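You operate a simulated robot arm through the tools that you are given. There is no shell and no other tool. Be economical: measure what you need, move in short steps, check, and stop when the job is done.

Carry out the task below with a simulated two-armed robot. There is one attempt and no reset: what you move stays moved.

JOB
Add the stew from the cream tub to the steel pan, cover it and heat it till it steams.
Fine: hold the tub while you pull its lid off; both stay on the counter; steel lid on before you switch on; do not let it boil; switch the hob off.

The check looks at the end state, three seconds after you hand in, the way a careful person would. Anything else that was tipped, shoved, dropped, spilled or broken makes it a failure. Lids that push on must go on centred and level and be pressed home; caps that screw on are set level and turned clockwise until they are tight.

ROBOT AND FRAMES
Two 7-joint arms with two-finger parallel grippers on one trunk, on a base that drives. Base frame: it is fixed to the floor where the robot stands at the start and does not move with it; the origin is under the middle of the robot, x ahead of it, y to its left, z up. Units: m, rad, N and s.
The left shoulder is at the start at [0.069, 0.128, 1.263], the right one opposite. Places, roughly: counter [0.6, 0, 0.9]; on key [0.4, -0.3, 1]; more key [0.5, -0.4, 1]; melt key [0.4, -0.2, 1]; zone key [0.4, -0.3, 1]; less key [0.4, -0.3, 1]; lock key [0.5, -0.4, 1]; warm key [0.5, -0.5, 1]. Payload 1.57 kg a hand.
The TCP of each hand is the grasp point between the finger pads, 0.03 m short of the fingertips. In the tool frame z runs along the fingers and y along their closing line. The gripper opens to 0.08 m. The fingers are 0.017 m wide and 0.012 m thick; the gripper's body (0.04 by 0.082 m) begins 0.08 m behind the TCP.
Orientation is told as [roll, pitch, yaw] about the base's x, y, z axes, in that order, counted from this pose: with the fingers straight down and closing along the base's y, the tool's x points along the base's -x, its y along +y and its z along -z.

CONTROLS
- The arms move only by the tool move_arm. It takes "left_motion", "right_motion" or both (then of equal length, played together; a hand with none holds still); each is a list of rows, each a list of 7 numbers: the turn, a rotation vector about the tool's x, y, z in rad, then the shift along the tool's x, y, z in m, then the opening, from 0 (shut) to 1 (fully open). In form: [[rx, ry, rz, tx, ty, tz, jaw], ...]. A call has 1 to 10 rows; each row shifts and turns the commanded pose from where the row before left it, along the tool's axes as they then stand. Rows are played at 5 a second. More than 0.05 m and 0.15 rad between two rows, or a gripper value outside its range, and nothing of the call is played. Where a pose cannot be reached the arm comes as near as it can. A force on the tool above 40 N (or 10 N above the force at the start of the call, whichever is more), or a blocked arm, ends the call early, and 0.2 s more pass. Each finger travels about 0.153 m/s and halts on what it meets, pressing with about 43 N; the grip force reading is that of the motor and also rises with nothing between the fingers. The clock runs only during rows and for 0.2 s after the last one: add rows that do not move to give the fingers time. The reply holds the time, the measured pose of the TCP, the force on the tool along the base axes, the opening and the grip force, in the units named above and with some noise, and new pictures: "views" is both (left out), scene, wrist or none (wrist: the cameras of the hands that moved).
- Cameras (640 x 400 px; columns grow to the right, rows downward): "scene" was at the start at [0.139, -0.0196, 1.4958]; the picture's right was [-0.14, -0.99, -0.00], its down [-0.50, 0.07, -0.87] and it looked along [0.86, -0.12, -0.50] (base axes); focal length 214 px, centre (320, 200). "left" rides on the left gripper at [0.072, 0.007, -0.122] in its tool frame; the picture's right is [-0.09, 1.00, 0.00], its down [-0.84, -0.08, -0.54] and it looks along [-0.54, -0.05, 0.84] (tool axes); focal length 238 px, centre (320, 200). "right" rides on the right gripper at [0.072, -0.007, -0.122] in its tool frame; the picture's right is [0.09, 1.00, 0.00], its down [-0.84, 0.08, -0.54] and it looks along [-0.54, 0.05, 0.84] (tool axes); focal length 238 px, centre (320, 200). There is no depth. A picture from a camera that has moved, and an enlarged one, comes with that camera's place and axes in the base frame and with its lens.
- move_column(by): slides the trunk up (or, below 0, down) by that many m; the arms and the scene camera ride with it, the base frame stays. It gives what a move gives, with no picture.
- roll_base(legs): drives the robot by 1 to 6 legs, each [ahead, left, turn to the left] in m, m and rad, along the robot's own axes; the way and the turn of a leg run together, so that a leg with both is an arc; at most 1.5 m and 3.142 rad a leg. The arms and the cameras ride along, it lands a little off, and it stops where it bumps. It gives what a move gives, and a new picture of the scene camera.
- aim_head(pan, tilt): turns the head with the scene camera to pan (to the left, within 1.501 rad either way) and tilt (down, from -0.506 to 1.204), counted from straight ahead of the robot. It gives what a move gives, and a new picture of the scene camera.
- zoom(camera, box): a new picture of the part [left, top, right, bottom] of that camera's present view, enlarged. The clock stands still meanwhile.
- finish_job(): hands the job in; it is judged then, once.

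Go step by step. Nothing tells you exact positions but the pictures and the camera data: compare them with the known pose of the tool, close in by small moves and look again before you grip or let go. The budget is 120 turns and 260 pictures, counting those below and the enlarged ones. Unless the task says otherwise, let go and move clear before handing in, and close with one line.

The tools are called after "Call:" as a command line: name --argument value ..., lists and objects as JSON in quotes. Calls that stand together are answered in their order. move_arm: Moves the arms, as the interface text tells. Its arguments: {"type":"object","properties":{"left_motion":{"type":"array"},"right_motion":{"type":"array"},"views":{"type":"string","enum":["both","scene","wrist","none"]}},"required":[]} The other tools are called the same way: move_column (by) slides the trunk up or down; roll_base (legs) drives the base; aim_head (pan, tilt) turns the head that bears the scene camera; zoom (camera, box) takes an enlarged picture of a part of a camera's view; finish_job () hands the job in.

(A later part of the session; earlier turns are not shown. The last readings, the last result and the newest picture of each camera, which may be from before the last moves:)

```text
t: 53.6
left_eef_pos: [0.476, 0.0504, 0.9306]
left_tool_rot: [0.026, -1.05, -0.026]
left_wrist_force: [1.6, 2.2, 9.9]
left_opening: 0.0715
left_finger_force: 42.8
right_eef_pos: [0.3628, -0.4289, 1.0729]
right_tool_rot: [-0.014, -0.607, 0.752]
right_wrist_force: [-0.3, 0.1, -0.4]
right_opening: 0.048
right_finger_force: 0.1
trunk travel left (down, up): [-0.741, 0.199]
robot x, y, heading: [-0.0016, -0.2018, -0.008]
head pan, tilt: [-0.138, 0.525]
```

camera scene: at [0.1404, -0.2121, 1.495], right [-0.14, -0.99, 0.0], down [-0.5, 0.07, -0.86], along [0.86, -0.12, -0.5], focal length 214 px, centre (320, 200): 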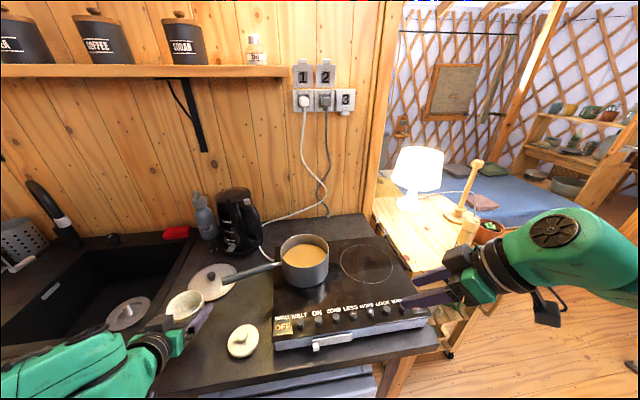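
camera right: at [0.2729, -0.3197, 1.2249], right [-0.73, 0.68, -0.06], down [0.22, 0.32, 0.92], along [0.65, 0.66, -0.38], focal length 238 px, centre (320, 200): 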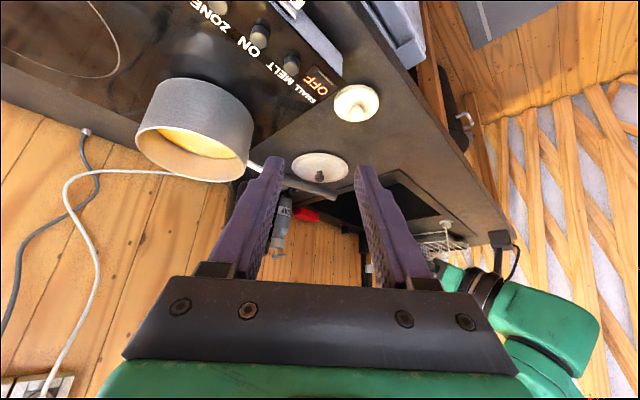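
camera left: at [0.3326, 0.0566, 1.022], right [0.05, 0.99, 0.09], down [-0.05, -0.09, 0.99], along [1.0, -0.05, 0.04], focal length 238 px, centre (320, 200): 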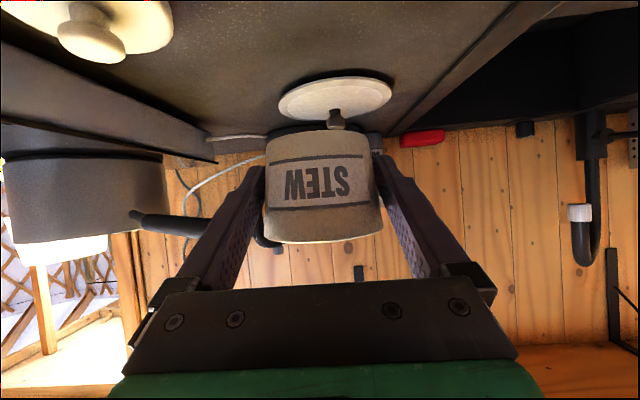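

The tub is resting on the counter. I'm opening the left gripper and backing out along the fingers.

Call:
move_arm --left_motion '[[0, 0, 0, 0, 0, 0, 0.95], [0, 0, 0, 0, 0, 0, 1], [0, 0, 0, 0, 0, 0, 1], [0, 0, 0, 0, 0, -0.025, 1], [0, 0, 0, 0, 0, -0.04, 1], [0, 0, 0, 0, 0, -0.04, 1], [0, 0, 0, 0, 0, 0, 1]]'

```text
t: 55.2
left_eef_pos: [0.4349, 0.0505, 0.9529]
left_tool_rot: [0.024, -1.045, -0.025]
left_wrist_force: [0.7, -0.1, -0.1]
left_opening: 0.0799
left_finger_force: 0.0
left hand out of reach, approached as far as the arm can: row 5, 6
right_eef_pos: [0.3628, -0.4273, 1.0727]
right_tool_rot: [-0.014, -0.608, 0.753]
right_wrist_force: [0.3, 0.0, 0.7]
right_opening: 0.048
right_finger_force: 0.0
trunk travel left (down, up): [-0.741, 0.199]
robot x, y, heading: [0.0021, -0.1988, -0.003]
head pan, tilt: [-0.138, 0.525]
camera scene: at [0.1392, -0.2124, 1.4011], right [-0.14, -0.99, 0.0], down [-0.5, 0.07, -0.87], along [0.86, -0.12, -0.5], focal length 214 px, centre (320, 200)
camera left: at [0.2926, 0.0559, 0.9507], right [0.05, 0.99, 0.09], down [-0.05, -0.09, 0.99], along [1.0, -0.05, 0.05], focal length 238 px, centre (320, 200)
```

scene: 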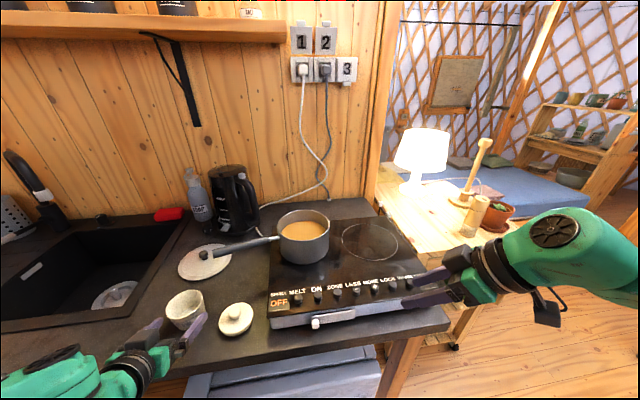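
left: 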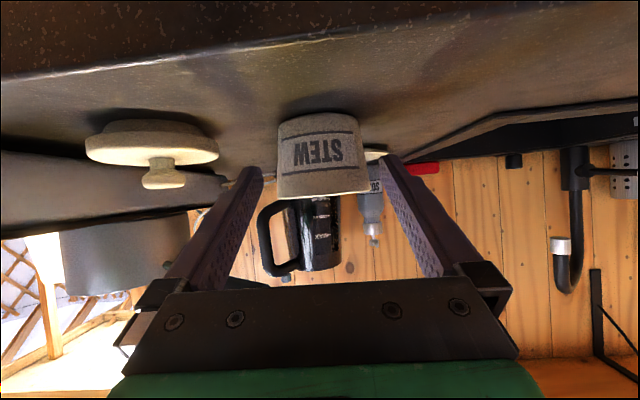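

The hand is open but cannot fold back further. I'll raise the trunk to lift the fingers straight up past the tub.

Call:
move_column --by 0.09

Call:
zoom --camera "scene" --box '[130, 200, 450, 400]'

```text
t: 56.5
left_eef_pos: [0.435, 0.049, 1.042]
left_tool_rot: [0.023, -1.045, -0.024]
left_wrist_force: [1.4, 0.0, 0.2]
left_opening: 0.0803
left_finger_force: 0.1
right_eef_pos: [0.3639, -0.427, 1.1618]
right_tool_rot: [-0.014, -0.605, 0.752]
right_wrist_force: [0.9, 0.6, -0.2]
right_opening: 0.0481
right_finger_force: 0.1
trunk travel left (down, up): [-0.831, 0.109]
robot x, y, heading: [0.0004, -0.1989, -0.006]
head pan, tilt: [-0.138, 0.525]
```

```text
2.00 times, centred on (290, 300) of scene
camera zoom: at [0.1399, -0.2123, 1.491], right [-0.14, -0.99, 0.0], down [-0.5, 0.07, -0.87], along [0.86, -0.12, -0.5], focal length 429 px, centre (380, 0)
```

zoom: 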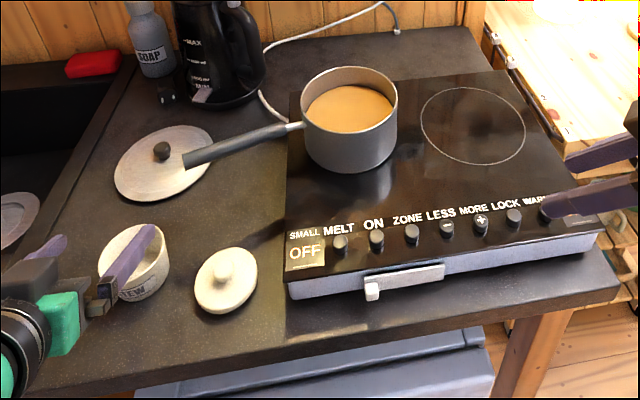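

Tub and lid are standing well on the counter. For the steel lid I'll drive back left 0.13 m so the left arm faces it.

Call:
roll_base --legs '[[0, 0.13, 0]]'

Call:
move_arm --left_motion '[[0, 0, 0, -0.03, 0, -0.015, 0.7], [0, 0.123, 0, -0.02, 0, 0.01, 0.7], [0, 0.123, 0, -0.02, 0, 0.02, 0.7], [0, 0, 0, -0.02, -0.015, 0.03, 0.7], [0, 0, 0, -0.02, -0.015, 0.03, 0.7], [0, 0, 0, -0.02, -0.015, 0.03, 0.7], [0, 0, 0, 0, 0, 0, 0.7]]'

```text
t: 57.8
left_eef_pos: [0.4359, 0.1757, 1.0432]
left_tool_rot: [0.033, -1.044, -0.032]
left_wrist_force: [-0.1, -0.2, 0.0]
left_opening: 0.08
left_finger_force: 0.0
right_eef_pos: [0.3636, -0.3028, 1.1611]
right_tool_rot: [-0.01, -0.611, 0.748]
right_wrist_force: [-0.1, 0.6, -0.1]
right_opening: 0.0482
right_finger_force: 0.1
trunk travel left (down, up): [-0.831, 0.109]
robot x, y, heading: [-0.004, -0.0653, -0.003]
head pan, tilt: [-0.138, 0.525]
camera scene: at [0.1412, -0.0912, 1.4914], right [-0.14, -0.99, -0.01], down [-0.5, 0.08, -0.86], along [0.86, -0.12, -0.5], focal length 214 px, centre (320, 200)
```

scene: 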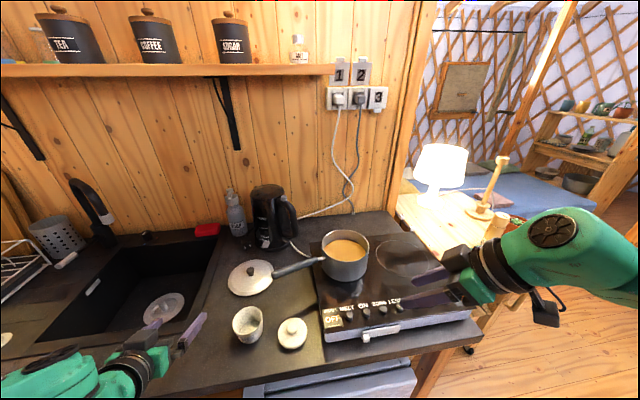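

```text
t: 59.4
left_eef_pos: [0.5895, 0.1344, 1.0738]
left_tool_rot: [0.018, -0.802, -0.016]
left_wrist_force: [-0.7, 0.1, 0.6]
left_opening: 0.056
left_finger_force: 0.0
right_eef_pos: [0.3622, -0.2967, 1.1629]
right_tool_rot: [-0.016, -0.607, 0.752]
right_wrist_force: [0.1, 0.9, 0.0]
right_opening: 0.048
right_finger_force: 0.1
trunk travel left (down, up): [-0.831, 0.109]
robot x, y, heading: [0.005, -0.0697, -0.004]
head pan, tilt: [-0.138, 0.525]
camera scene: at [0.1379, -0.0885, 1.4918], right [-0.14, -0.99, 0.0], down [-0.5, 0.07, -0.87], along [0.86, -0.12, -0.5], focal length 214 px, centre (320, 200)
camera left: at [0.4512, 0.1399, 1.106], right [0.07, 0.99, 0.08], down [0.19, -0.09, 0.98], along [0.98, -0.05, -0.2], focal length 238 px, centre (320, 200)
```

scene: 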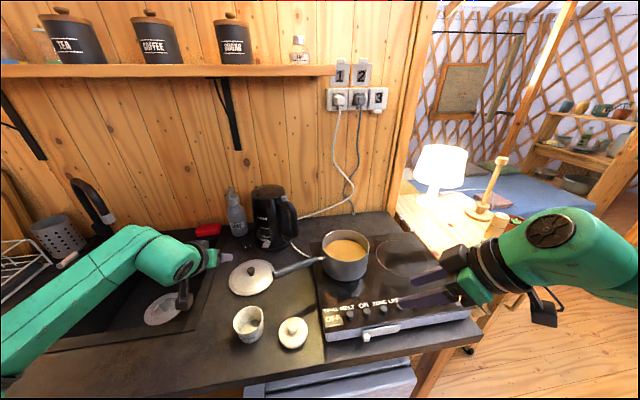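
left: 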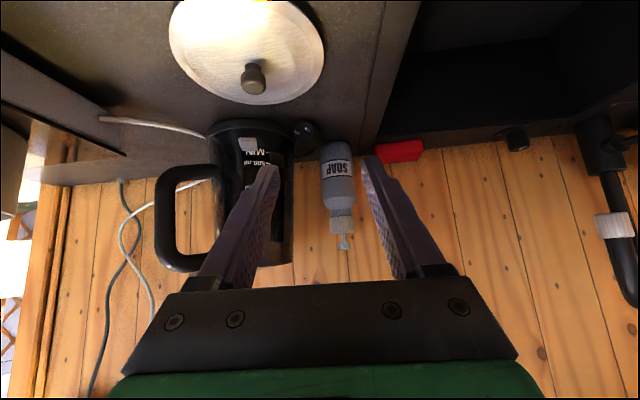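

The left hand is reachable here. I'm enlarging both views to locate the steel lid's knob.

Call:
zoom --camera "scene" --box '[210, 220, 390, 340]'

Call:
zoom --camera "left" --box '[160, 0, 340, 120]'

```text
3.33 times, centred on (300, 280) of scene
camera zoom: at [0.1379, -0.0885, 1.4918], right [-0.14, -0.99, 0.0], down [-0.5, 0.07, -0.87], along [0.86, -0.12, -0.5], focal length 715 px, centre (387, -67)
```

zoom: 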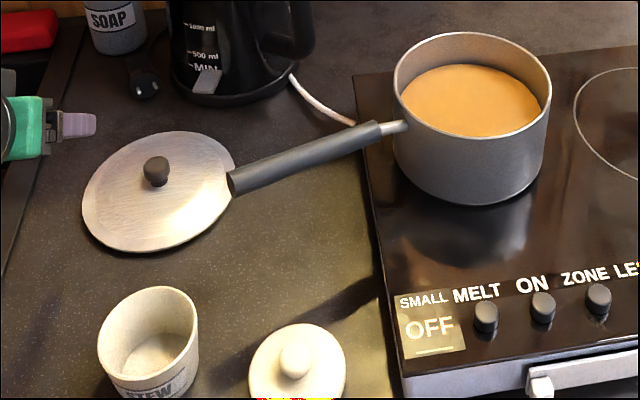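

```text
3.33 times, centred on (250, 60) of left
camera zoom: at [0.4512, 0.1399, 1.106], right [0.07, 0.99, 0.08], down [0.19, -0.09, 0.98], along [0.98, -0.05, -0.2], focal length 794 px, centre (553, 667)
```

zoom: 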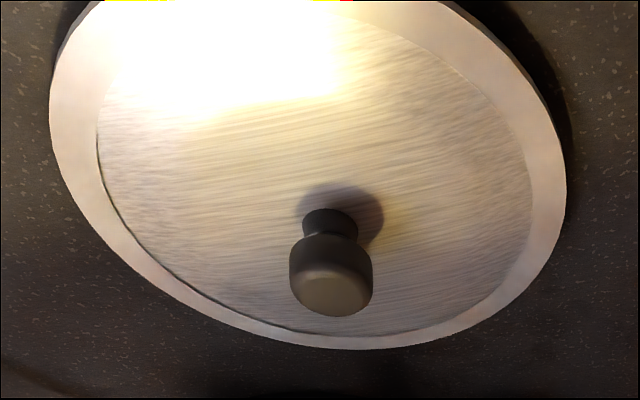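

The steel lid's knob is at about (0.66, 0.072, 0.934). I'm going to a standoff in front of and above it.

Call:
move_arm --left_motion '[[0, 0, 0, 0.0172, -0.0207, 0.0225, 0.7], [0, 0, 0, 0.0172, -0.0207, 0.0225, 0.7], [0, 0, 0, 0.0172, -0.0207, 0.0225, 0.7], [0, 0, 0, 0, 0, 0, 0.7]]' --views "wrist"

Call:
zoom --camera "left" --box '[220, 40, 420, 200]'

```text
t: 60.4
left_eef_pos: [0.6027, 0.0723, 0.9877]
left_tool_rot: [0.014, -0.8, -0.015]
left_wrist_force: [-0.4, 0.5, 0.2]
left_opening: 0.0559
left_finger_force: 0.0
right_eef_pos: [0.362, -0.2948, 1.1627]
right_tool_rot: [-0.017, -0.605, 0.753]
right_wrist_force: [0.3, -0.2, 0.3]
right_opening: 0.0482
right_finger_force: 0.0
trunk travel left (down, up): [-0.831, 0.109]
robot x, y, heading: [0.0012, -0.0698, -0.006]
head pan, tilt: [-0.138, 0.525]
camera left: at [0.4643, 0.079, 1.0212], right [0.07, 0.99, 0.08], down [0.19, -0.09, 0.98], along [0.98, -0.05, -0.2], focal length 238 px, centre (320, 200)
```

left: 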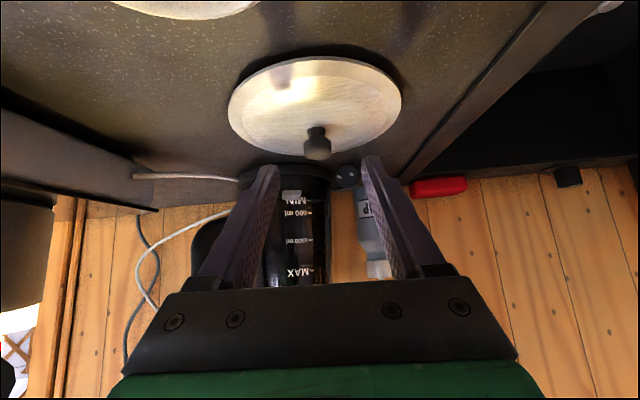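

```text
2.50 times, centred on (320, 120) of left
camera zoom: at [0.4643, 0.079, 1.0212], right [0.07, 0.99, 0.08], down [0.19, -0.09, 0.98], along [0.98, -0.05, -0.2], focal length 596 px, centre (320, 400)
```

zoom: 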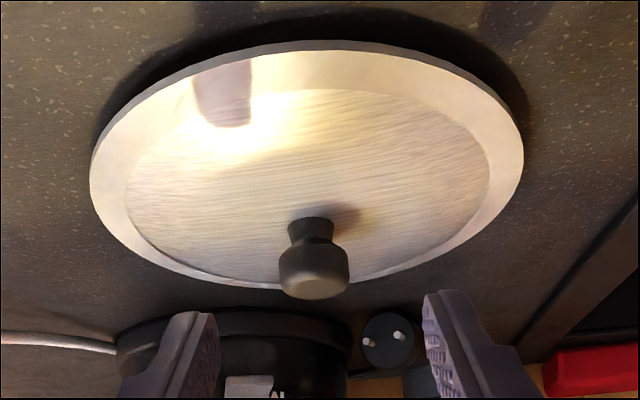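

The knob is well centred, so I'm advancing onto it.

Call:
move_arm --left_motion '[[0, 0, 0, 0, -0.0005, 0.0196, 0.7], [0, 0, 0, 0, -0.0005, 0.0196, 0.7], [0, 0, 0, 0, 0, 0.0196, 0.7], [0, 0, 0, 0, 0, 0, 0.7]]' --views "wrist"

Call:
zoom --camera "left" --box '[220, 60, 420, 220]'

```text
t: 61.4
left_eef_pos: [0.6454, 0.0722, 0.9499]
left_tool_rot: [0.015, -0.8, -0.016]
left_wrist_force: [0.1, 0.9, 0.1]
left_opening: 0.0559
left_finger_force: 0.0
right_eef_pos: [0.3627, -0.2965, 1.163]
right_tool_rot: [-0.016, -0.606, 0.752]
right_wrist_force: [0.7, -0.1, 0.5]
right_opening: 0.0479
right_finger_force: 0.1
trunk travel left (down, up): [-0.831, 0.109]
robot x, y, heading: [-0.002, -0.0668, -0.005]
head pan, tilt: [-0.138, 0.525]
camera left: at [0.5066, 0.0779, 0.9813], right [0.07, 0.99, 0.08], down [0.19, -0.09, 0.98], along [0.98, -0.05, -0.2], focal length 238 px, centre (320, 200)
```

left: 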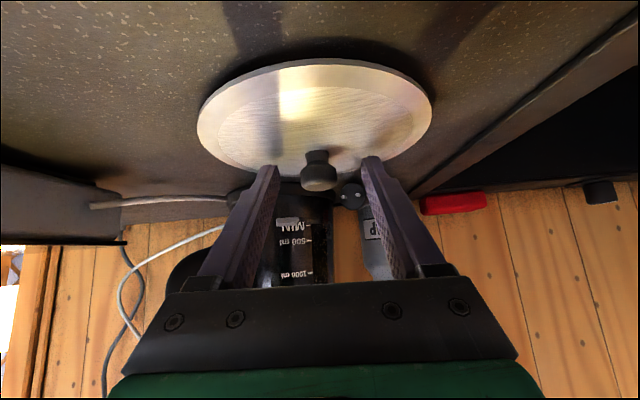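

```text
2.50 times, centred on (320, 140) of left
camera zoom: at [0.5066, 0.0779, 0.9813], right [0.07, 0.99, 0.08], down [0.19, -0.09, 0.98], along [0.98, -0.05, -0.2], focal length 596 px, centre (320, 350)
```

zoom: 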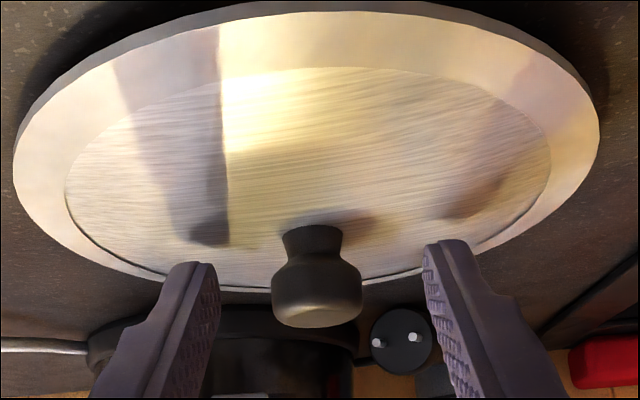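

Call:
move_arm --left_motion '[[0, 0, 0, 0, 0, 0.004, 0.7], [0, 0, 0, 0, 0, 0, 0.5], [0, 0, 0, 0, 0, 0, 0.35], [0, 0, 0, 0, 0, 0, 0], [0, 0, 0, 0, 0, 0, 0]]' --views "none"

Call:
zoom --camera "left" --box '[180, 40, 460, 220]'

```text
t: 62.5
left_eef_pos: [0.6485, 0.0735, 0.9449]
left_tool_rot: [0.015, -0.8, -0.012]
left_wrist_force: [0.0, 0.4, 0.6]
left_opening: 0.0238
left_finger_force: 35.6
right_eef_pos: [0.3624, -0.2961, 1.1627]
right_tool_rot: [-0.015, -0.605, 0.752]
right_wrist_force: [1.0, 0.0, 1.1]
right_opening: 0.048
right_finger_force: 0.0
trunk travel left (down, up): [-0.831, 0.109]
robot x, y, heading: [-0.0007, -0.0705, -0.002]
head pan, tilt: [-0.138, 0.525]
```

```text
2.22 times, centred on (320, 130) of left
camera zoom: at [0.5096, 0.078, 0.9785], right [0.07, 0.99, 0.08], down [0.19, -0.09, 0.98], along [0.98, -0.05, -0.2], focal length 530 px, centre (320, 356)
```

zoom: 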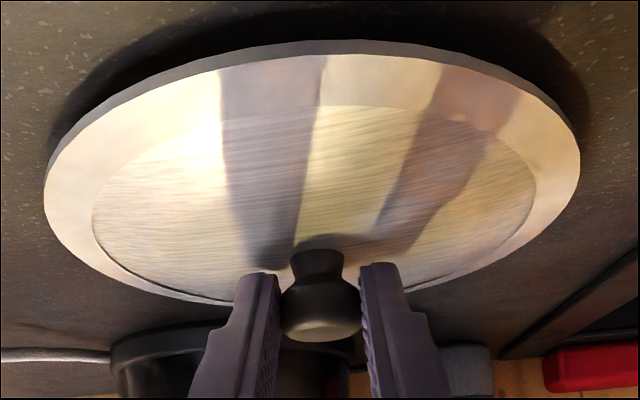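

The knob is held. I'm lifting the steel lid straight up.

Call:
move_arm --left_motion '[[0, 0, 0, -0.0072, 0, -0.007, 0], [0, 0, 0, -0.0215, 0, -0.0209, 0], [0, 0, 0, -0.0287, 0, -0.0279, 0], [0, 0, 0, -0.0287, 0, -0.0279, 0], [0, 0, 0, -0.0287, 0, -0.0279, 0], [0, 0, 0, -0.0143, 0, -0.014, 0], [0, 0, 0, 0, 0, 0, 0]]'

```text
t: 64.2
left_eef_pos: [0.6487, 0.0704, 1.1235]
left_tool_rot: [0.015, -0.8, -0.015]
left_wrist_force: [-0.7, -0.3, -0.9]
left_opening: 0.0239
left_finger_force: 35.8
right_eef_pos: [0.3625, -0.2961, 1.1633]
right_tool_rot: [-0.013, -0.606, 0.755]
right_wrist_force: [0.7, 0.3, -0.3]
right_opening: 0.0482
right_finger_force: 0.1
trunk travel left (down, up): [-0.831, 0.109]
robot x, y, heading: [0.0012, -0.0653, -0.006]
head pan, tilt: [-0.138, 0.525]
camera scene: at [0.1393, -0.0876, 1.4916], right [-0.14, -0.99, 0.0], down [-0.5, 0.07, -0.86], along [0.86, -0.12, -0.5], focal length 214 px, centre (320, 200)
camera left: at [0.5101, 0.0763, 1.1567], right [0.07, 0.99, 0.08], down [0.19, -0.09, 0.98], along [0.98, -0.05, -0.2], focal length 238 px, centre (320, 200)
```

scene: 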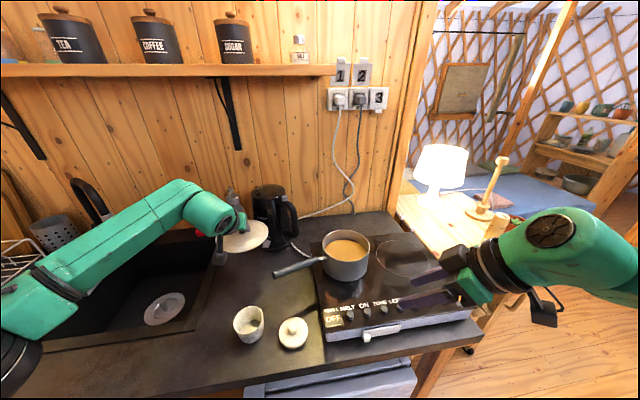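
left: 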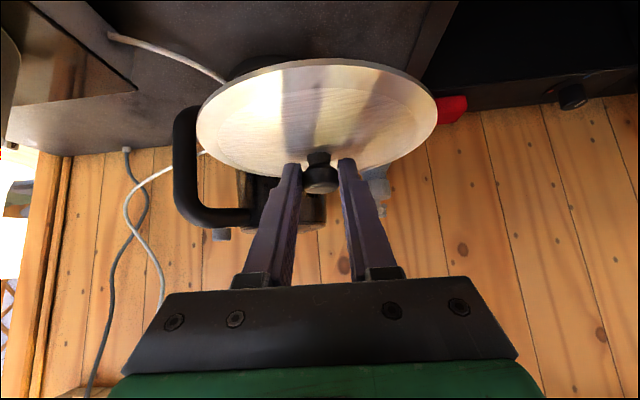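

The lid is lifted and level. I'm enlarging the scene and right views to fix the pan's centre and rim height.

Call:
zoom --camera "right" --box '[60, 20, 340, 220]'

Call:
zoom --camera "scene" --box '[260, 210, 400, 310]'

```text
2.00 times, centred on (200, 120) of right
camera zoom: at [0.2712, -0.3865, 1.2213], right [-0.73, 0.68, -0.06], down [0.22, 0.32, 0.92], along [0.65, 0.66, -0.38], focal length 477 px, centre (560, 360)
```

zoom: 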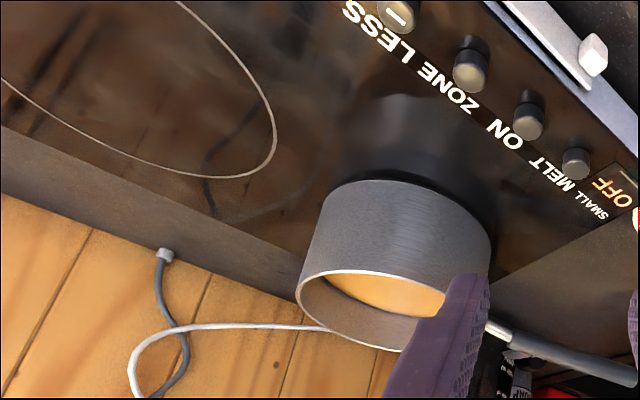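

```text
4.00 times, centred on (330, 260) of scene
camera zoom: at [0.1393, -0.0876, 1.4916], right [-0.14, -0.99, 0.0], down [-0.5, 0.07, -0.86], along [0.86, -0.12, -0.5], focal length 858 px, centre (280, -40)
```

zoom: 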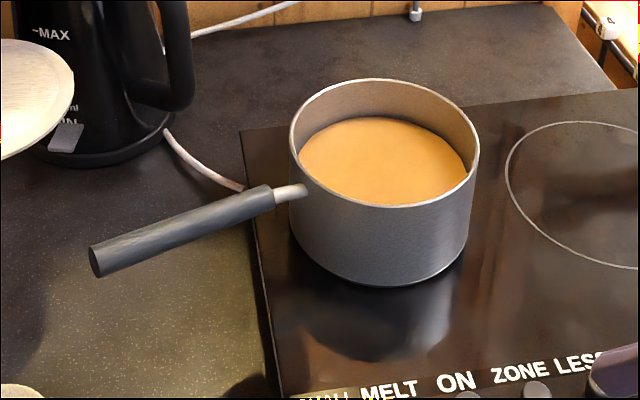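

The pan's centre is about (0.615, -0.234) with its rim at z≈1.046. I'm driving right so the left arm faces the pan.

Call:
roll_base --legs '[[0, -0.13, 0]]'

```text
t: 65.4
left_eef_pos: [0.6487, -0.0579, 1.1226]
left_tool_rot: [0.012, -0.799, -0.012]
left_wrist_force: [0.1, -0.3, -0.6]
left_opening: 0.0238
left_finger_force: 35.6
right_eef_pos: [0.363, -0.4236, 1.1631]
right_tool_rot: [-0.016, -0.603, 0.753]
right_wrist_force: [0.4, 0.9, 0.5]
right_opening: 0.048
right_finger_force: 0.1
trunk travel left (down, up): [-0.831, 0.109]
robot x, y, heading: [-0.0006, -0.2012, -0.002]
head pan, tilt: [-0.138, 0.525]
camera scene: at [0.1395, -0.2101, 1.491], right [-0.14, -0.99, 0.0], down [-0.5, 0.07, -0.87], along [0.86, -0.12, -0.5], focal length 214 px, centre (320, 200)
```

scene: 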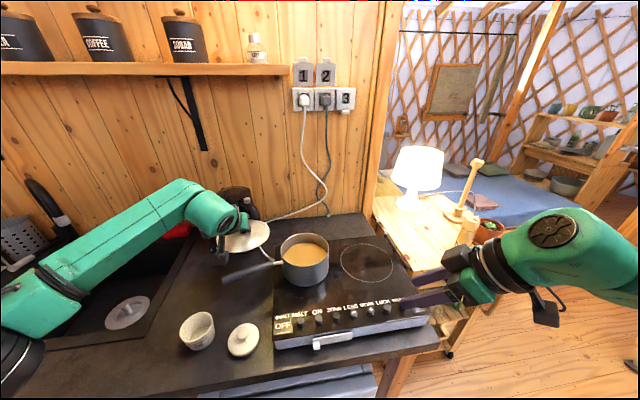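

Call:
zoom --camera "scene" --box '[240, 210, 380, 310]'

Call:
move_arm --left_motion '[[0, 0, 0, -0.0054, -0.0, -0.0052, 0], [0, 0, 0, 0.0044, -0.035, -0.0082, 0], [0, 0, 0, 0.0044, -0.035, -0.0082, 0], [0, 0, 0, 0.0044, -0.035, -0.0082, 0], [0, 0, 0, 0.0044, -0.035, -0.0082, 0], [0, 0, 0, 0.0044, -0.035, -0.0082, 0], [0, 0, 0, 0, 0, 0, 0]]'

```text
4.00 times, centred on (310, 260) of scene
camera zoom: at [0.1395, -0.2101, 1.491], right [-0.14, -0.99, 0.0], down [-0.5, 0.07, -0.87], along [0.86, -0.12, -0.5], focal length 858 px, centre (360, -40)
```

zoom: 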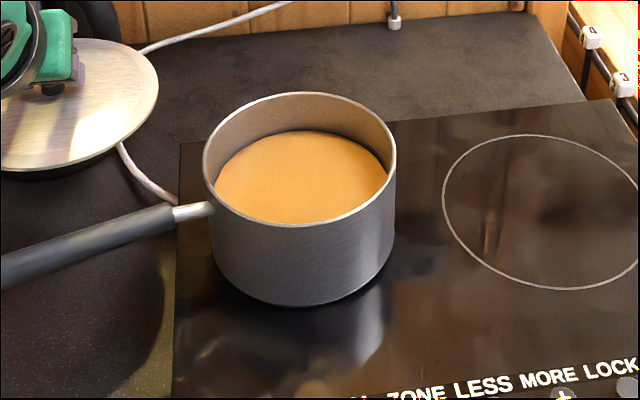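

```text
t: 67.0
left_eef_pos: [0.6039, -0.233, 1.1408]
left_tool_rot: [0.015, -0.799, -0.014]
left_wrist_force: [-0.4, -0.3, -1.8]
left_opening: 0.0237
left_finger_force: 36.5
right_eef_pos: [0.361, -0.4244, 1.1618]
right_tool_rot: [-0.015, -0.604, 0.751]
right_wrist_force: [0.7, 0.5, 0.7]
right_opening: 0.0481
right_finger_force: 0.1
trunk travel left (down, up): [-0.831, 0.109]
robot x, y, heading: [-0.0021, -0.1973, -0.005]
head pan, tilt: [-0.138, 0.525]
camera scene: at [0.1399, -0.2113, 1.491], right [-0.14, -0.99, 0.0], down [-0.5, 0.07, -0.86], along [0.86, -0.12, -0.5], focal length 214 px, centre (320, 200)
camera left: at [0.4657, -0.2264, 1.1743], right [0.07, 0.99, 0.08], down [0.2, -0.09, 0.98], along [0.98, -0.05, -0.2], focal length 238 px, centre (320, 200)
```

scene: 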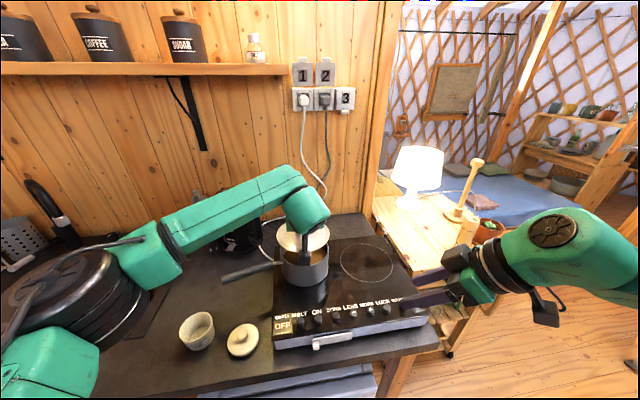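
left: 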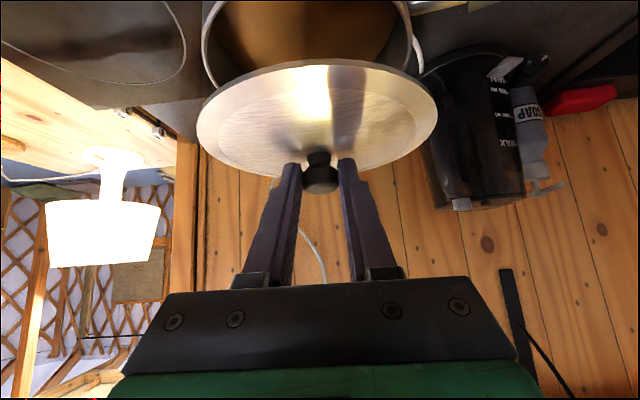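

The lid's centre is over the pan's to within about 2 mm. I'm lowering to about 1 cm above the rim.

Call:
move_arm --left_motion '[[0, 0, 0, 0.0072, 0.0015, 0.007, 0], [0, 0, 0, 0.0072, 0, 0.007, 0], [0, 0, 0, 0.0072, 0, 0.007, 0], [0, 0, 0, 0.0072, 0, 0.007, 0], [0, 0, 0, 0, 0, 0, 0]]'

Call:
zoom --camera "left" --box '[160, 0, 460, 200]'

Call:
zoom --camera "right" --box '[60, 20, 340, 220]'

```text
t: 68.2
left_eef_pos: [0.6052, -0.2311, 1.1005]
left_tool_rot: [0.014, -0.8, -0.014]
left_wrist_force: [0.5, 0.5, -1.5]
left_opening: 0.0236
left_finger_force: 35.8
right_eef_pos: [0.3636, -0.4268, 1.1631]
right_tool_rot: [-0.015, -0.604, 0.752]
right_wrist_force: [0.2, 0.1, 0.1]
right_opening: 0.0479
right_finger_force: 0.1
trunk travel left (down, up): [-0.831, 0.109]
robot x, y, heading: [-0.0027, -0.1925, -0.004]
head pan, tilt: [-0.138, 0.525]
camera scene: at [0.1397, -0.2122, 1.491], right [-0.14, -0.99, 0.0], down [-0.5, 0.07, -0.86], along [0.86, -0.12, -0.5], focal length 214 px, centre (320, 200)
camera left: at [0.4652, -0.2263, 1.1336], right [0.07, 0.99, 0.08], down [0.19, -0.09, 0.98], along [0.98, -0.05, -0.2], focal length 238 px, centre (320, 200)
```

scene: 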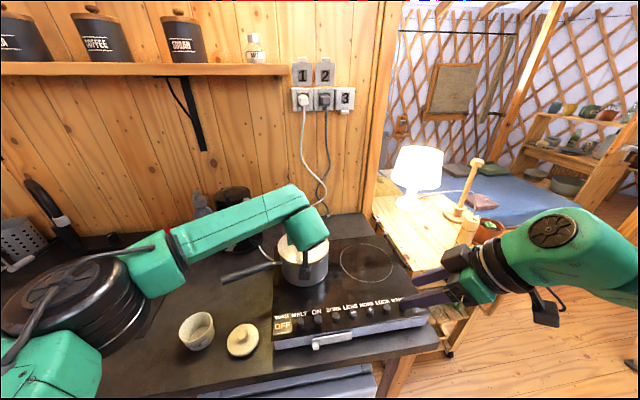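
left: 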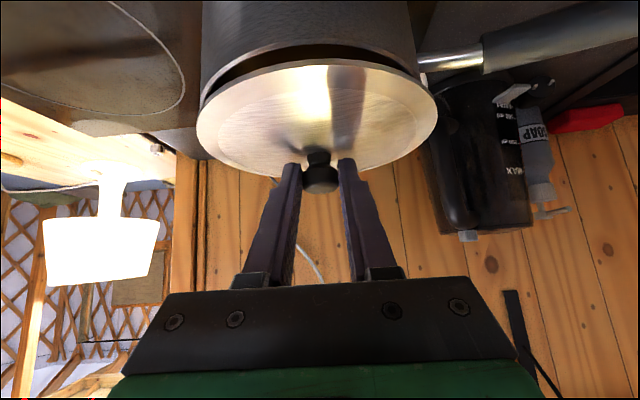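

```text
2.00 times, centred on (310, 100) of left
camera zoom: at [0.4652, -0.2263, 1.1336], right [0.07, 0.99, 0.08], down [0.19, -0.09, 0.98], along [0.98, -0.05, -0.2], focal length 477 px, centre (340, 400)
```

zoom: 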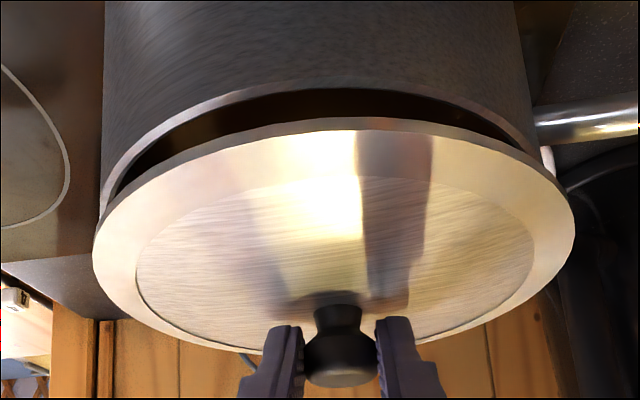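

```text
2.00 times, centred on (200, 120) of right
camera zoom: at [0.2714, -0.5157, 1.2208], right [-0.73, 0.68, -0.06], down [0.22, 0.32, 0.92], along [0.65, 0.66, -0.39], focal length 477 px, centre (560, 360)
```

zoom: 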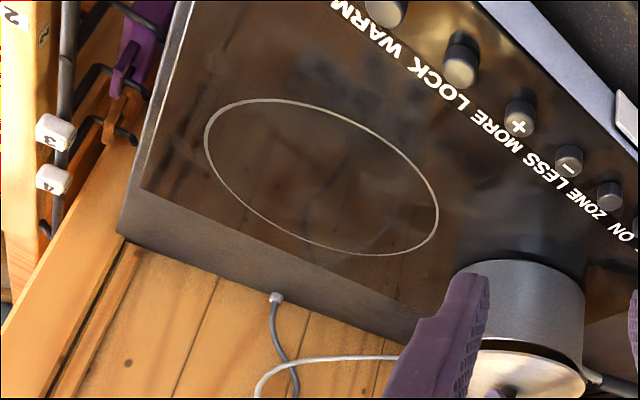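

The lid appears about 3 mm toward +y of the pan's centre. I'll correct that and lower further.

Call:
move_arm --left_motion '[[0, 0, 0, -0.0014, -0.003, 0.0014, 0], [0, 0, 0, 0.0036, 0, 0.0035, 0], [0, 0, 0, 0.0036, 0, 0.0035, 0], [0, 0, 0, 0, 0, 0, 0]]' --views "none"

Call:
zoom --camera "left" --box '[160, 0, 460, 200]'

```text
t: 69.2
left_eef_pos: [0.6057, -0.2349, 1.0898]
left_tool_rot: [0.015, -0.798, -0.012]
left_wrist_force: [-0.8, 0.7, -1.3]
left_opening: 0.0237
left_finger_force: 36.2
right_eef_pos: [0.3623, -0.425, 1.1631]
right_tool_rot: [-0.017, -0.607, 0.752]
right_wrist_force: [0.9, -0.2, 0.3]
right_opening: 0.048
right_finger_force: 0.0
trunk travel left (down, up): [-0.831, 0.109]
robot x, y, heading: [0.0018, -0.1987, -0.006]
head pan, tilt: [-0.138, 0.525]
```

```text
2.00 times, centred on (310, 100) of left
camera zoom: at [0.467, -0.229, 1.1232], right [0.07, 0.99, 0.08], down [0.2, -0.09, 0.98], along [0.98, -0.05, -0.2], focal length 477 px, centre (340, 400)
```

zoom: 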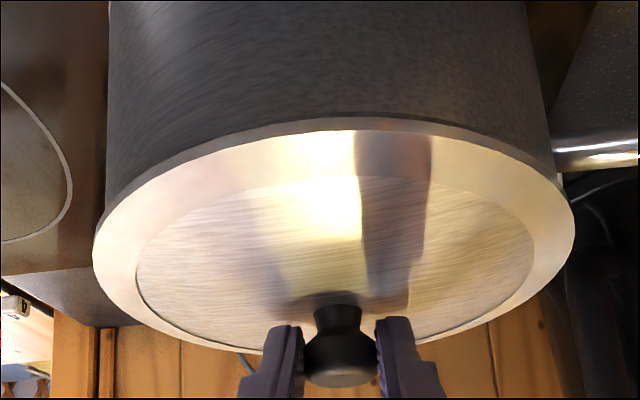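

The lid is now centred sideways and nearly touching. I'm lowering in 2 mm steps until it makes contact.

Call:
move_arm --left_motion '[[0, 0, 0, 0.0014, 0, 0.0014, 0], [0, 0, 0, 0.0014, 0, 0.0014, 0], [0, 0, 0, 0, 0, 0, 0]]' --views "none"

Call:
zoom --camera "left" --box '[160, 0, 460, 200]'

```text
t: 70.0
left_eef_pos: [0.6058, -0.2347, 1.0882]
left_tool_rot: [0.011, -0.803, -0.013]
left_wrist_force: [0.3, -1.4, 4.5]
left_opening: 0.0237
left_finger_force: 35.8
right_eef_pos: [0.362, -0.425, 1.1637]
right_tool_rot: [-0.016, -0.606, 0.753]
right_wrist_force: [1.0, 1.2, -0.8]
right_opening: 0.048
right_finger_force: 0.0
trunk travel left (down, up): [-0.831, 0.109]
robot x, y, heading: [-0.0024, -0.1987, -0.004]
head pan, tilt: [-0.138, 0.525]
```

```text
2.00 times, centred on (310, 100) of left
camera zoom: at [0.4672, -0.229, 1.1206], right [0.07, 0.99, 0.07], down [0.19, -0.09, 0.98], along [0.98, -0.05, -0.2], focal length 477 px, centre (340, 400)
```

zoom: 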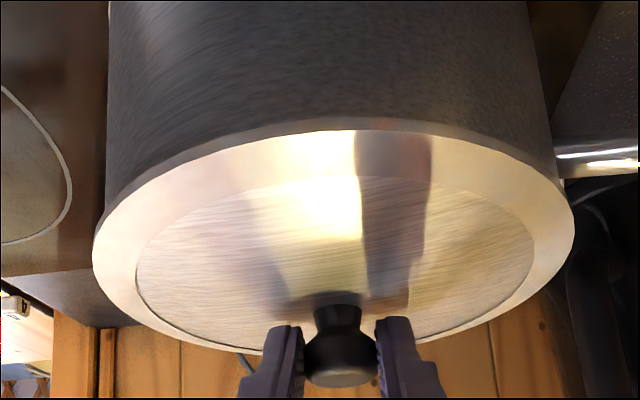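

There is contact at z≈1.088, as expected for a seated lid. I'll release gently and back off to inspect it.

Call:
move_arm --left_motion '[[0, 0, 0, 0, 0, 0, 0.4], [0, 0, 0, 0, 0, 0, 0.6], [0, 0, 0, 0, 0, 0, 0.7], [0, 0, 0, 0, 0, -0.02, 0.7], [0, 0, 0, 0, 0, -0.04, 0.7], [0, 0, 0, -0.02, 0, -0.04, 0.7], [0, 0, 0, -0.02, 0.02, -0.03, 0.7], [0, 0, 0, 0, 0.04, -0.02, 0.7], [0, 0, 0, 0, 0.04, 0, 0.7], [0, 0, 0, 0, 0, 0, 0.7]]'

Call:
zoom --camera "scene" --box '[240, 210, 380, 310]'

Call:
zoom --camera "left" --box '[60, 20, 340, 220]'

```text
t: 72.2
left_eef_pos: [0.5254, -0.1379, 1.2225]
left_tool_rot: [0.018, -0.8, -0.014]
left_wrist_force: [-0.6, -0.4, 0.0]
left_opening: 0.056
left_finger_force: 0.2
right_eef_pos: [0.3644, -0.4278, 1.162]
right_tool_rot: [-0.013, -0.606, 0.751]
right_wrist_force: [1.3, 0.1, 0.5]
right_opening: 0.048
right_finger_force: 0.0
trunk travel left (down, up): [-0.831, 0.109]
robot x, y, heading: [0.001, -0.2002, -0.002]
head pan, tilt: [-0.138, 0.525]
camera scene: at [0.14, -0.2137, 1.4909], right [-0.14, -0.99, 0.0], down [-0.5, 0.07, -0.86], along [0.86, -0.12, -0.5], focal length 214 px, centre (320, 200)
camera left: at [0.3874, -0.1326, 1.2556], right [0.07, 0.99, 0.08], down [0.2, -0.09, 0.98], along [0.98, -0.05, -0.2], focal length 238 px, centre (320, 200)
```

scene: 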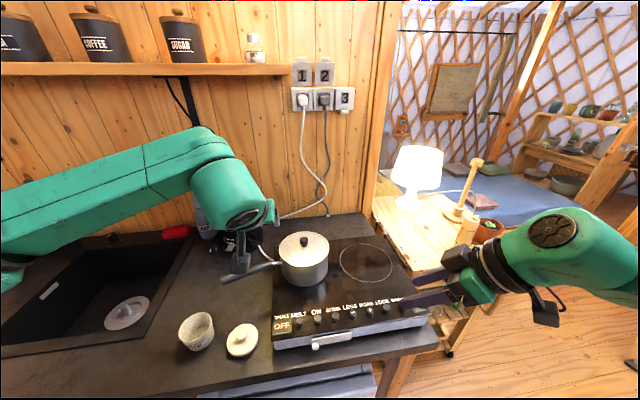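
left: 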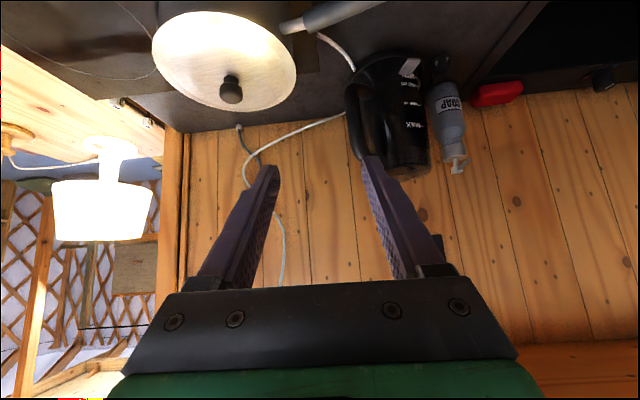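

```text
4.00 times, centred on (310, 260) of scene
camera zoom: at [0.14, -0.2137, 1.4909], right [-0.14, -0.99, 0.0], down [-0.5, 0.07, -0.86], along [0.86, -0.12, -0.5], focal length 858 px, centre (360, -40)
```

zoom: 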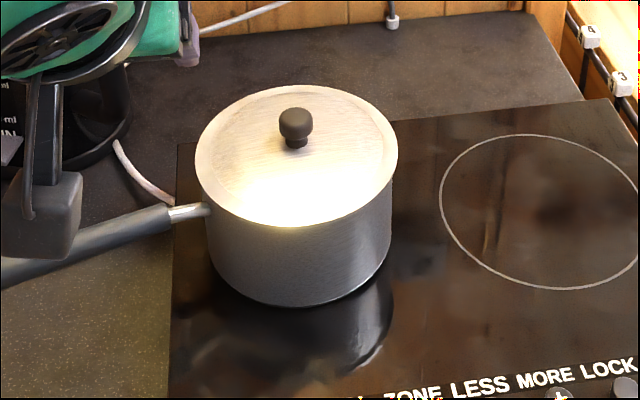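

```text
2.00 times, centred on (200, 120) of left
camera zoom: at [0.3874, -0.1326, 1.2556], right [0.07, 0.99, 0.08], down [0.2, -0.09, 0.98], along [0.98, -0.05, -0.2], focal length 477 px, centre (560, 360)
```

zoom: 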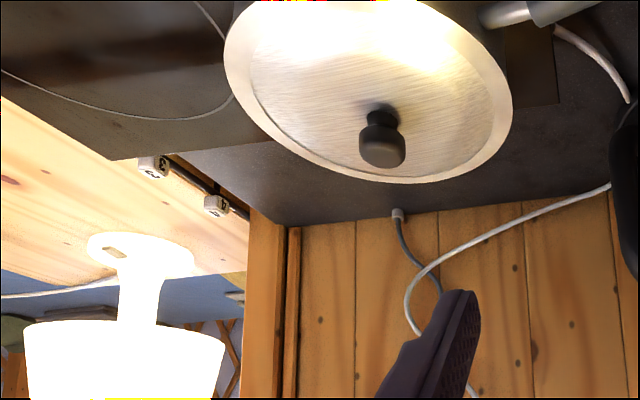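

The lid sits level and centred. Now I'm enlarging the control panel and the wall switches.

Call:
zoom --camera "scene" --box '[280, 50, 370, 120]'

Call:
zoom --camera "scene" --box '[262, 285, 442, 360]'

```text
5.71 times, centred on (325, 85) of scene
camera zoom: at [0.14, -0.2137, 1.4909], right [-0.14, -0.99, 0.0], down [-0.5, 0.07, -0.86], along [0.86, -0.12, -0.5], focal length 1226 px, centre (291, 857)
```

zoom: 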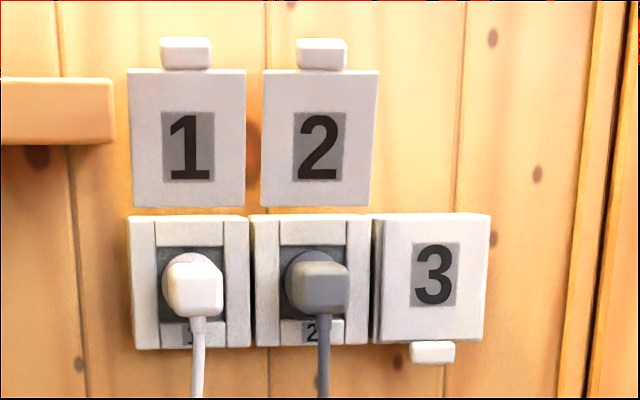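

```text
3.56 times, centred on (352, 322) of scene
camera zoom: at [0.14, -0.2137, 1.4909], right [-0.14, -0.99, 0.0], down [-0.5, 0.07, -0.86], along [0.86, -0.12, -0.5], focal length 763 px, centre (206, -236)
```

zoom: 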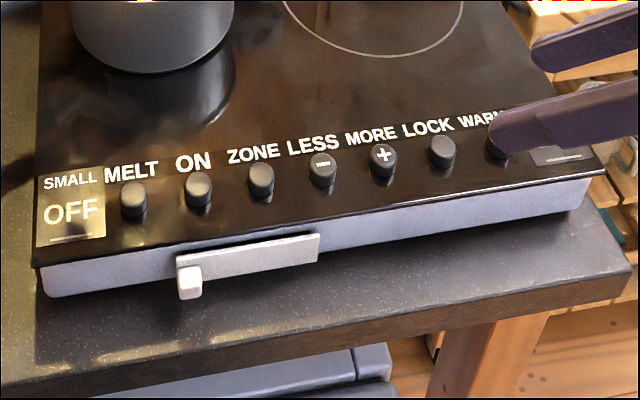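

The sockets are plugged in and the hob shows OFF on both zones. I put the ON key at about (0.454, -0.252, 0.968), with keys about 45 mm apart. I'm closing the right gripper and hovering over ON while the left hand moves away.

Call:
move_arm --right_motion '[[0, 0, 0, 0, 0, 0, 0], [0, 0, 0, 0, 0, 0, 0], [0, 0, 0, -0.0114, 0.0114, 0.0349, 0], [0, 0, 0, -0.0114, 0.0114, 0.0349, 0], [0, 0, 0, -0.0114, 0.0114, 0.0349, 0], [0, 0, 0, -0.0114, 0.0114, 0.0349, 0], [0, 0, 0, -0.0114, 0.0114, 0.0349, 0], [0, 0, 0, -0.0114, 0.0114, 0.0349, 0], [0, 0, 0, 0, 0, 0, 0]]' --left_motion '[[0, 0, 0, 0, 0.03, 0, 0.7], [0, 0, 0, 0, 0.03, 0, 0.7], [0, 0, 0, 0, 0.03, 0, 0.7], [0, 0, 0, 0, 0.03, 0, 0.7], [0, 0, 0, 0, 0, 0, 0.7], [0, 0, 0, 0, 0, 0, 0.7], [0, 0, 0, 0, 0, 0, 0.7], [0, 0, 0, 0, 0, 0, 0.7], [0, 0, 0, 0, 0, 0, 0.7]]'

Call:
zoom --camera "right" --box '[220, 60, 420, 220]'

Call:
zoom --camera "scene" --box '[250, 250, 410, 360]'

```text
t: 74.2
left_eef_pos: [0.5253, -0.017, 1.2208]
left_tool_rot: [0.015, -0.8, -0.015]
left_wrist_force: [-0.1, -0.1, -0.4]
left_opening: 0.0559
left_finger_force: 0.1
right_eef_pos: [0.4433, -0.2582, 1.0291]
right_tool_rot: [-0.016, -0.605, 0.752]
right_wrist_force: [-0.3, -0.4, 0.9]
right_opening: 0.0
right_finger_force: 21.2
trunk travel left (down, up): [-0.831, 0.109]
robot x, y, heading: [-0.0035, -0.2006, -0.004]
head pan, tilt: [-0.138, 0.525]
camera scene: at [0.1388, -0.2127, 1.4911], right [-0.14, -0.99, 0.0], down [-0.5, 0.07, -0.87], along [0.86, -0.12, -0.5], focal length 214 px, centre (320, 200)
camera right: at [0.3523, -0.3485, 1.0881], right [-0.73, 0.68, -0.07], down [0.22, 0.32, 0.92], along [0.65, 0.66, -0.38], focal length 238 px, centre (320, 200)
camera left: at [0.3871, -0.0113, 1.2539], right [0.07, 0.99, 0.08], down [0.19, -0.09, 0.98], along [0.98, -0.05, -0.2], focal length 238 px, centre (320, 200)
```

scene: 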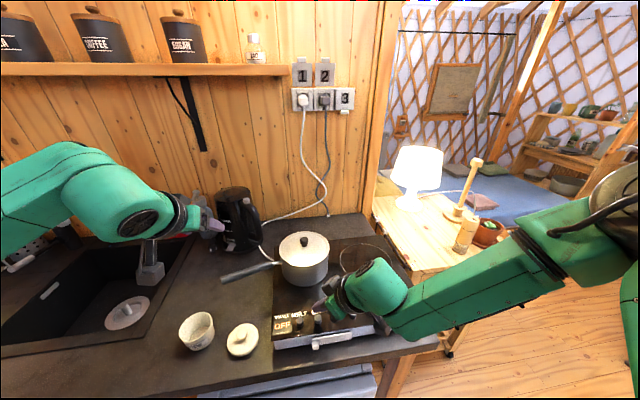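
right: 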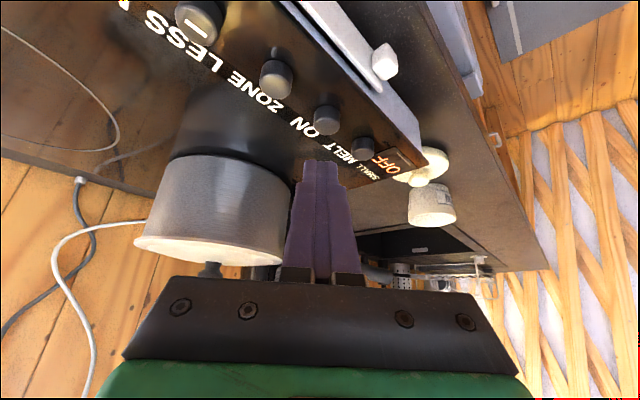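
left: 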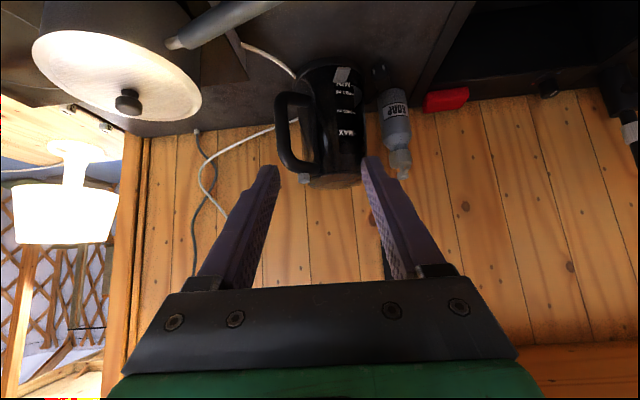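

```text
2.50 times, centred on (320, 140) of right
camera zoom: at [0.3523, -0.3485, 1.0881], right [-0.73, 0.68, -0.07], down [0.22, 0.32, 0.92], along [0.65, 0.66, -0.38], focal length 596 px, centre (320, 350)
```

zoom: 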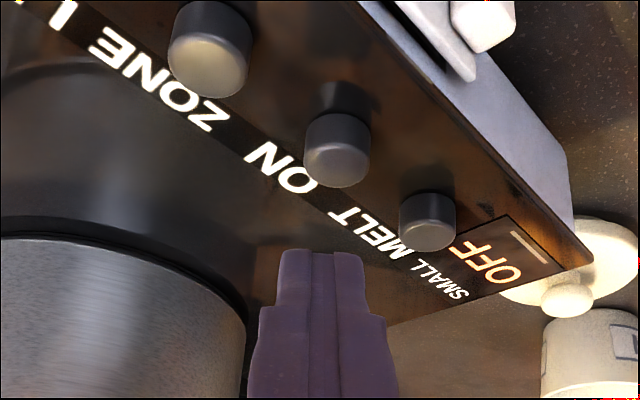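

```text
3.64 times, centred on (330, 305) of scene
camera zoom: at [0.1388, -0.2127, 1.4911], right [-0.14, -0.99, 0.0], down [-0.5, 0.07, -0.87], along [0.86, -0.12, -0.5], focal length 780 px, centre (284, -182)
```

zoom: 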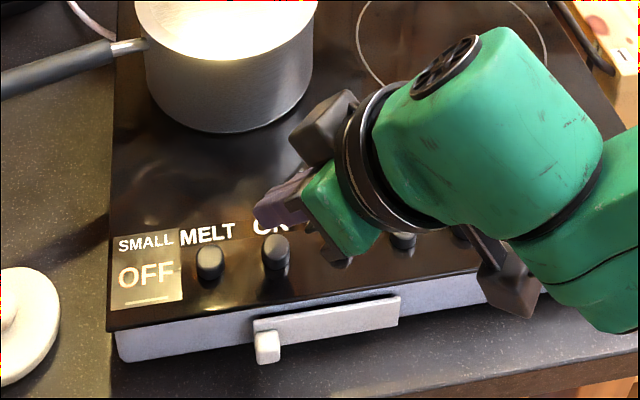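

The finger corner is right above ON, about 2 cm up. I'll press down in small steps and then lift.

Call:
move_arm --right_motion '[[0, 0, 0, 0.0057, 0, 0.0082, 0], [0, 0, 0, 0.0045, 0, 0.0066, 0], [0, 0, 0, 0.0023, 0, 0.0033, 0], [0, 0, 0, 0.0017, 0, 0.0025, 0], [0, 0, 0, 0, 0, 0, 0]]' --views "none"

Call:
zoom --camera "right" --box '[220, 60, 420, 220]'

Call:
zoom --camera "scene" --box '[250, 250, 410, 360]'

```text
t: 75.4
left_eef_pos: [0.5276, -0.0172, 1.2206]
left_tool_rot: [0.015, -0.799, -0.016]
left_wrist_force: [0.1, -0.4, 1.3]
left_opening: 0.0561
left_finger_force: 0.1
right_eef_pos: [0.4465, -0.259, 1.0029]
right_tool_rot: [-0.018, -0.606, 0.753]
right_wrist_force: [0.6, -0.5, 1.7]
right_opening: 0.0001
right_finger_force: 21.7
trunk travel left (down, up): [-0.831, 0.109]
robot x, y, heading: [0.0023, -0.1944, -0.007]
head pan, tilt: [-0.138, 0.525]
```

```text
2.50 times, centred on (320, 140) of right
camera zoom: at [0.3552, -0.3486, 1.0615], right [-0.73, 0.68, -0.07], down [0.22, 0.32, 0.92], along [0.65, 0.66, -0.38], focal length 596 px, centre (320, 350)
```

zoom: 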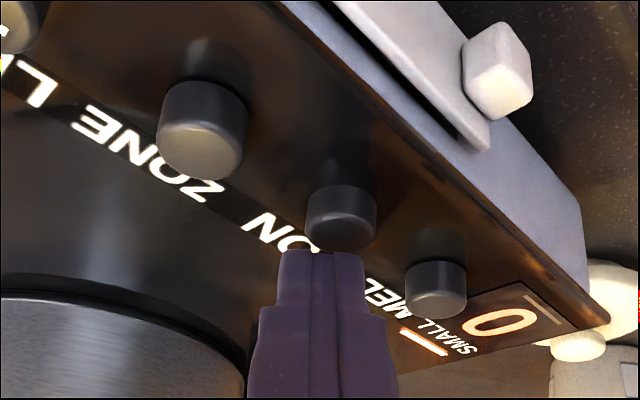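

```text
3.64 times, centred on (330, 305) of scene
camera zoom: at [0.1393, -0.212, 1.491], right [-0.14, -0.99, 0.0], down [-0.5, 0.07, -0.87], along [0.86, -0.12, -0.5], focal length 780 px, centre (284, -182)
```

zoom: 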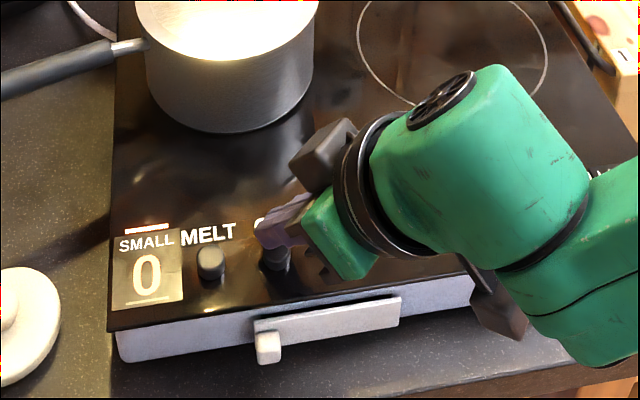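

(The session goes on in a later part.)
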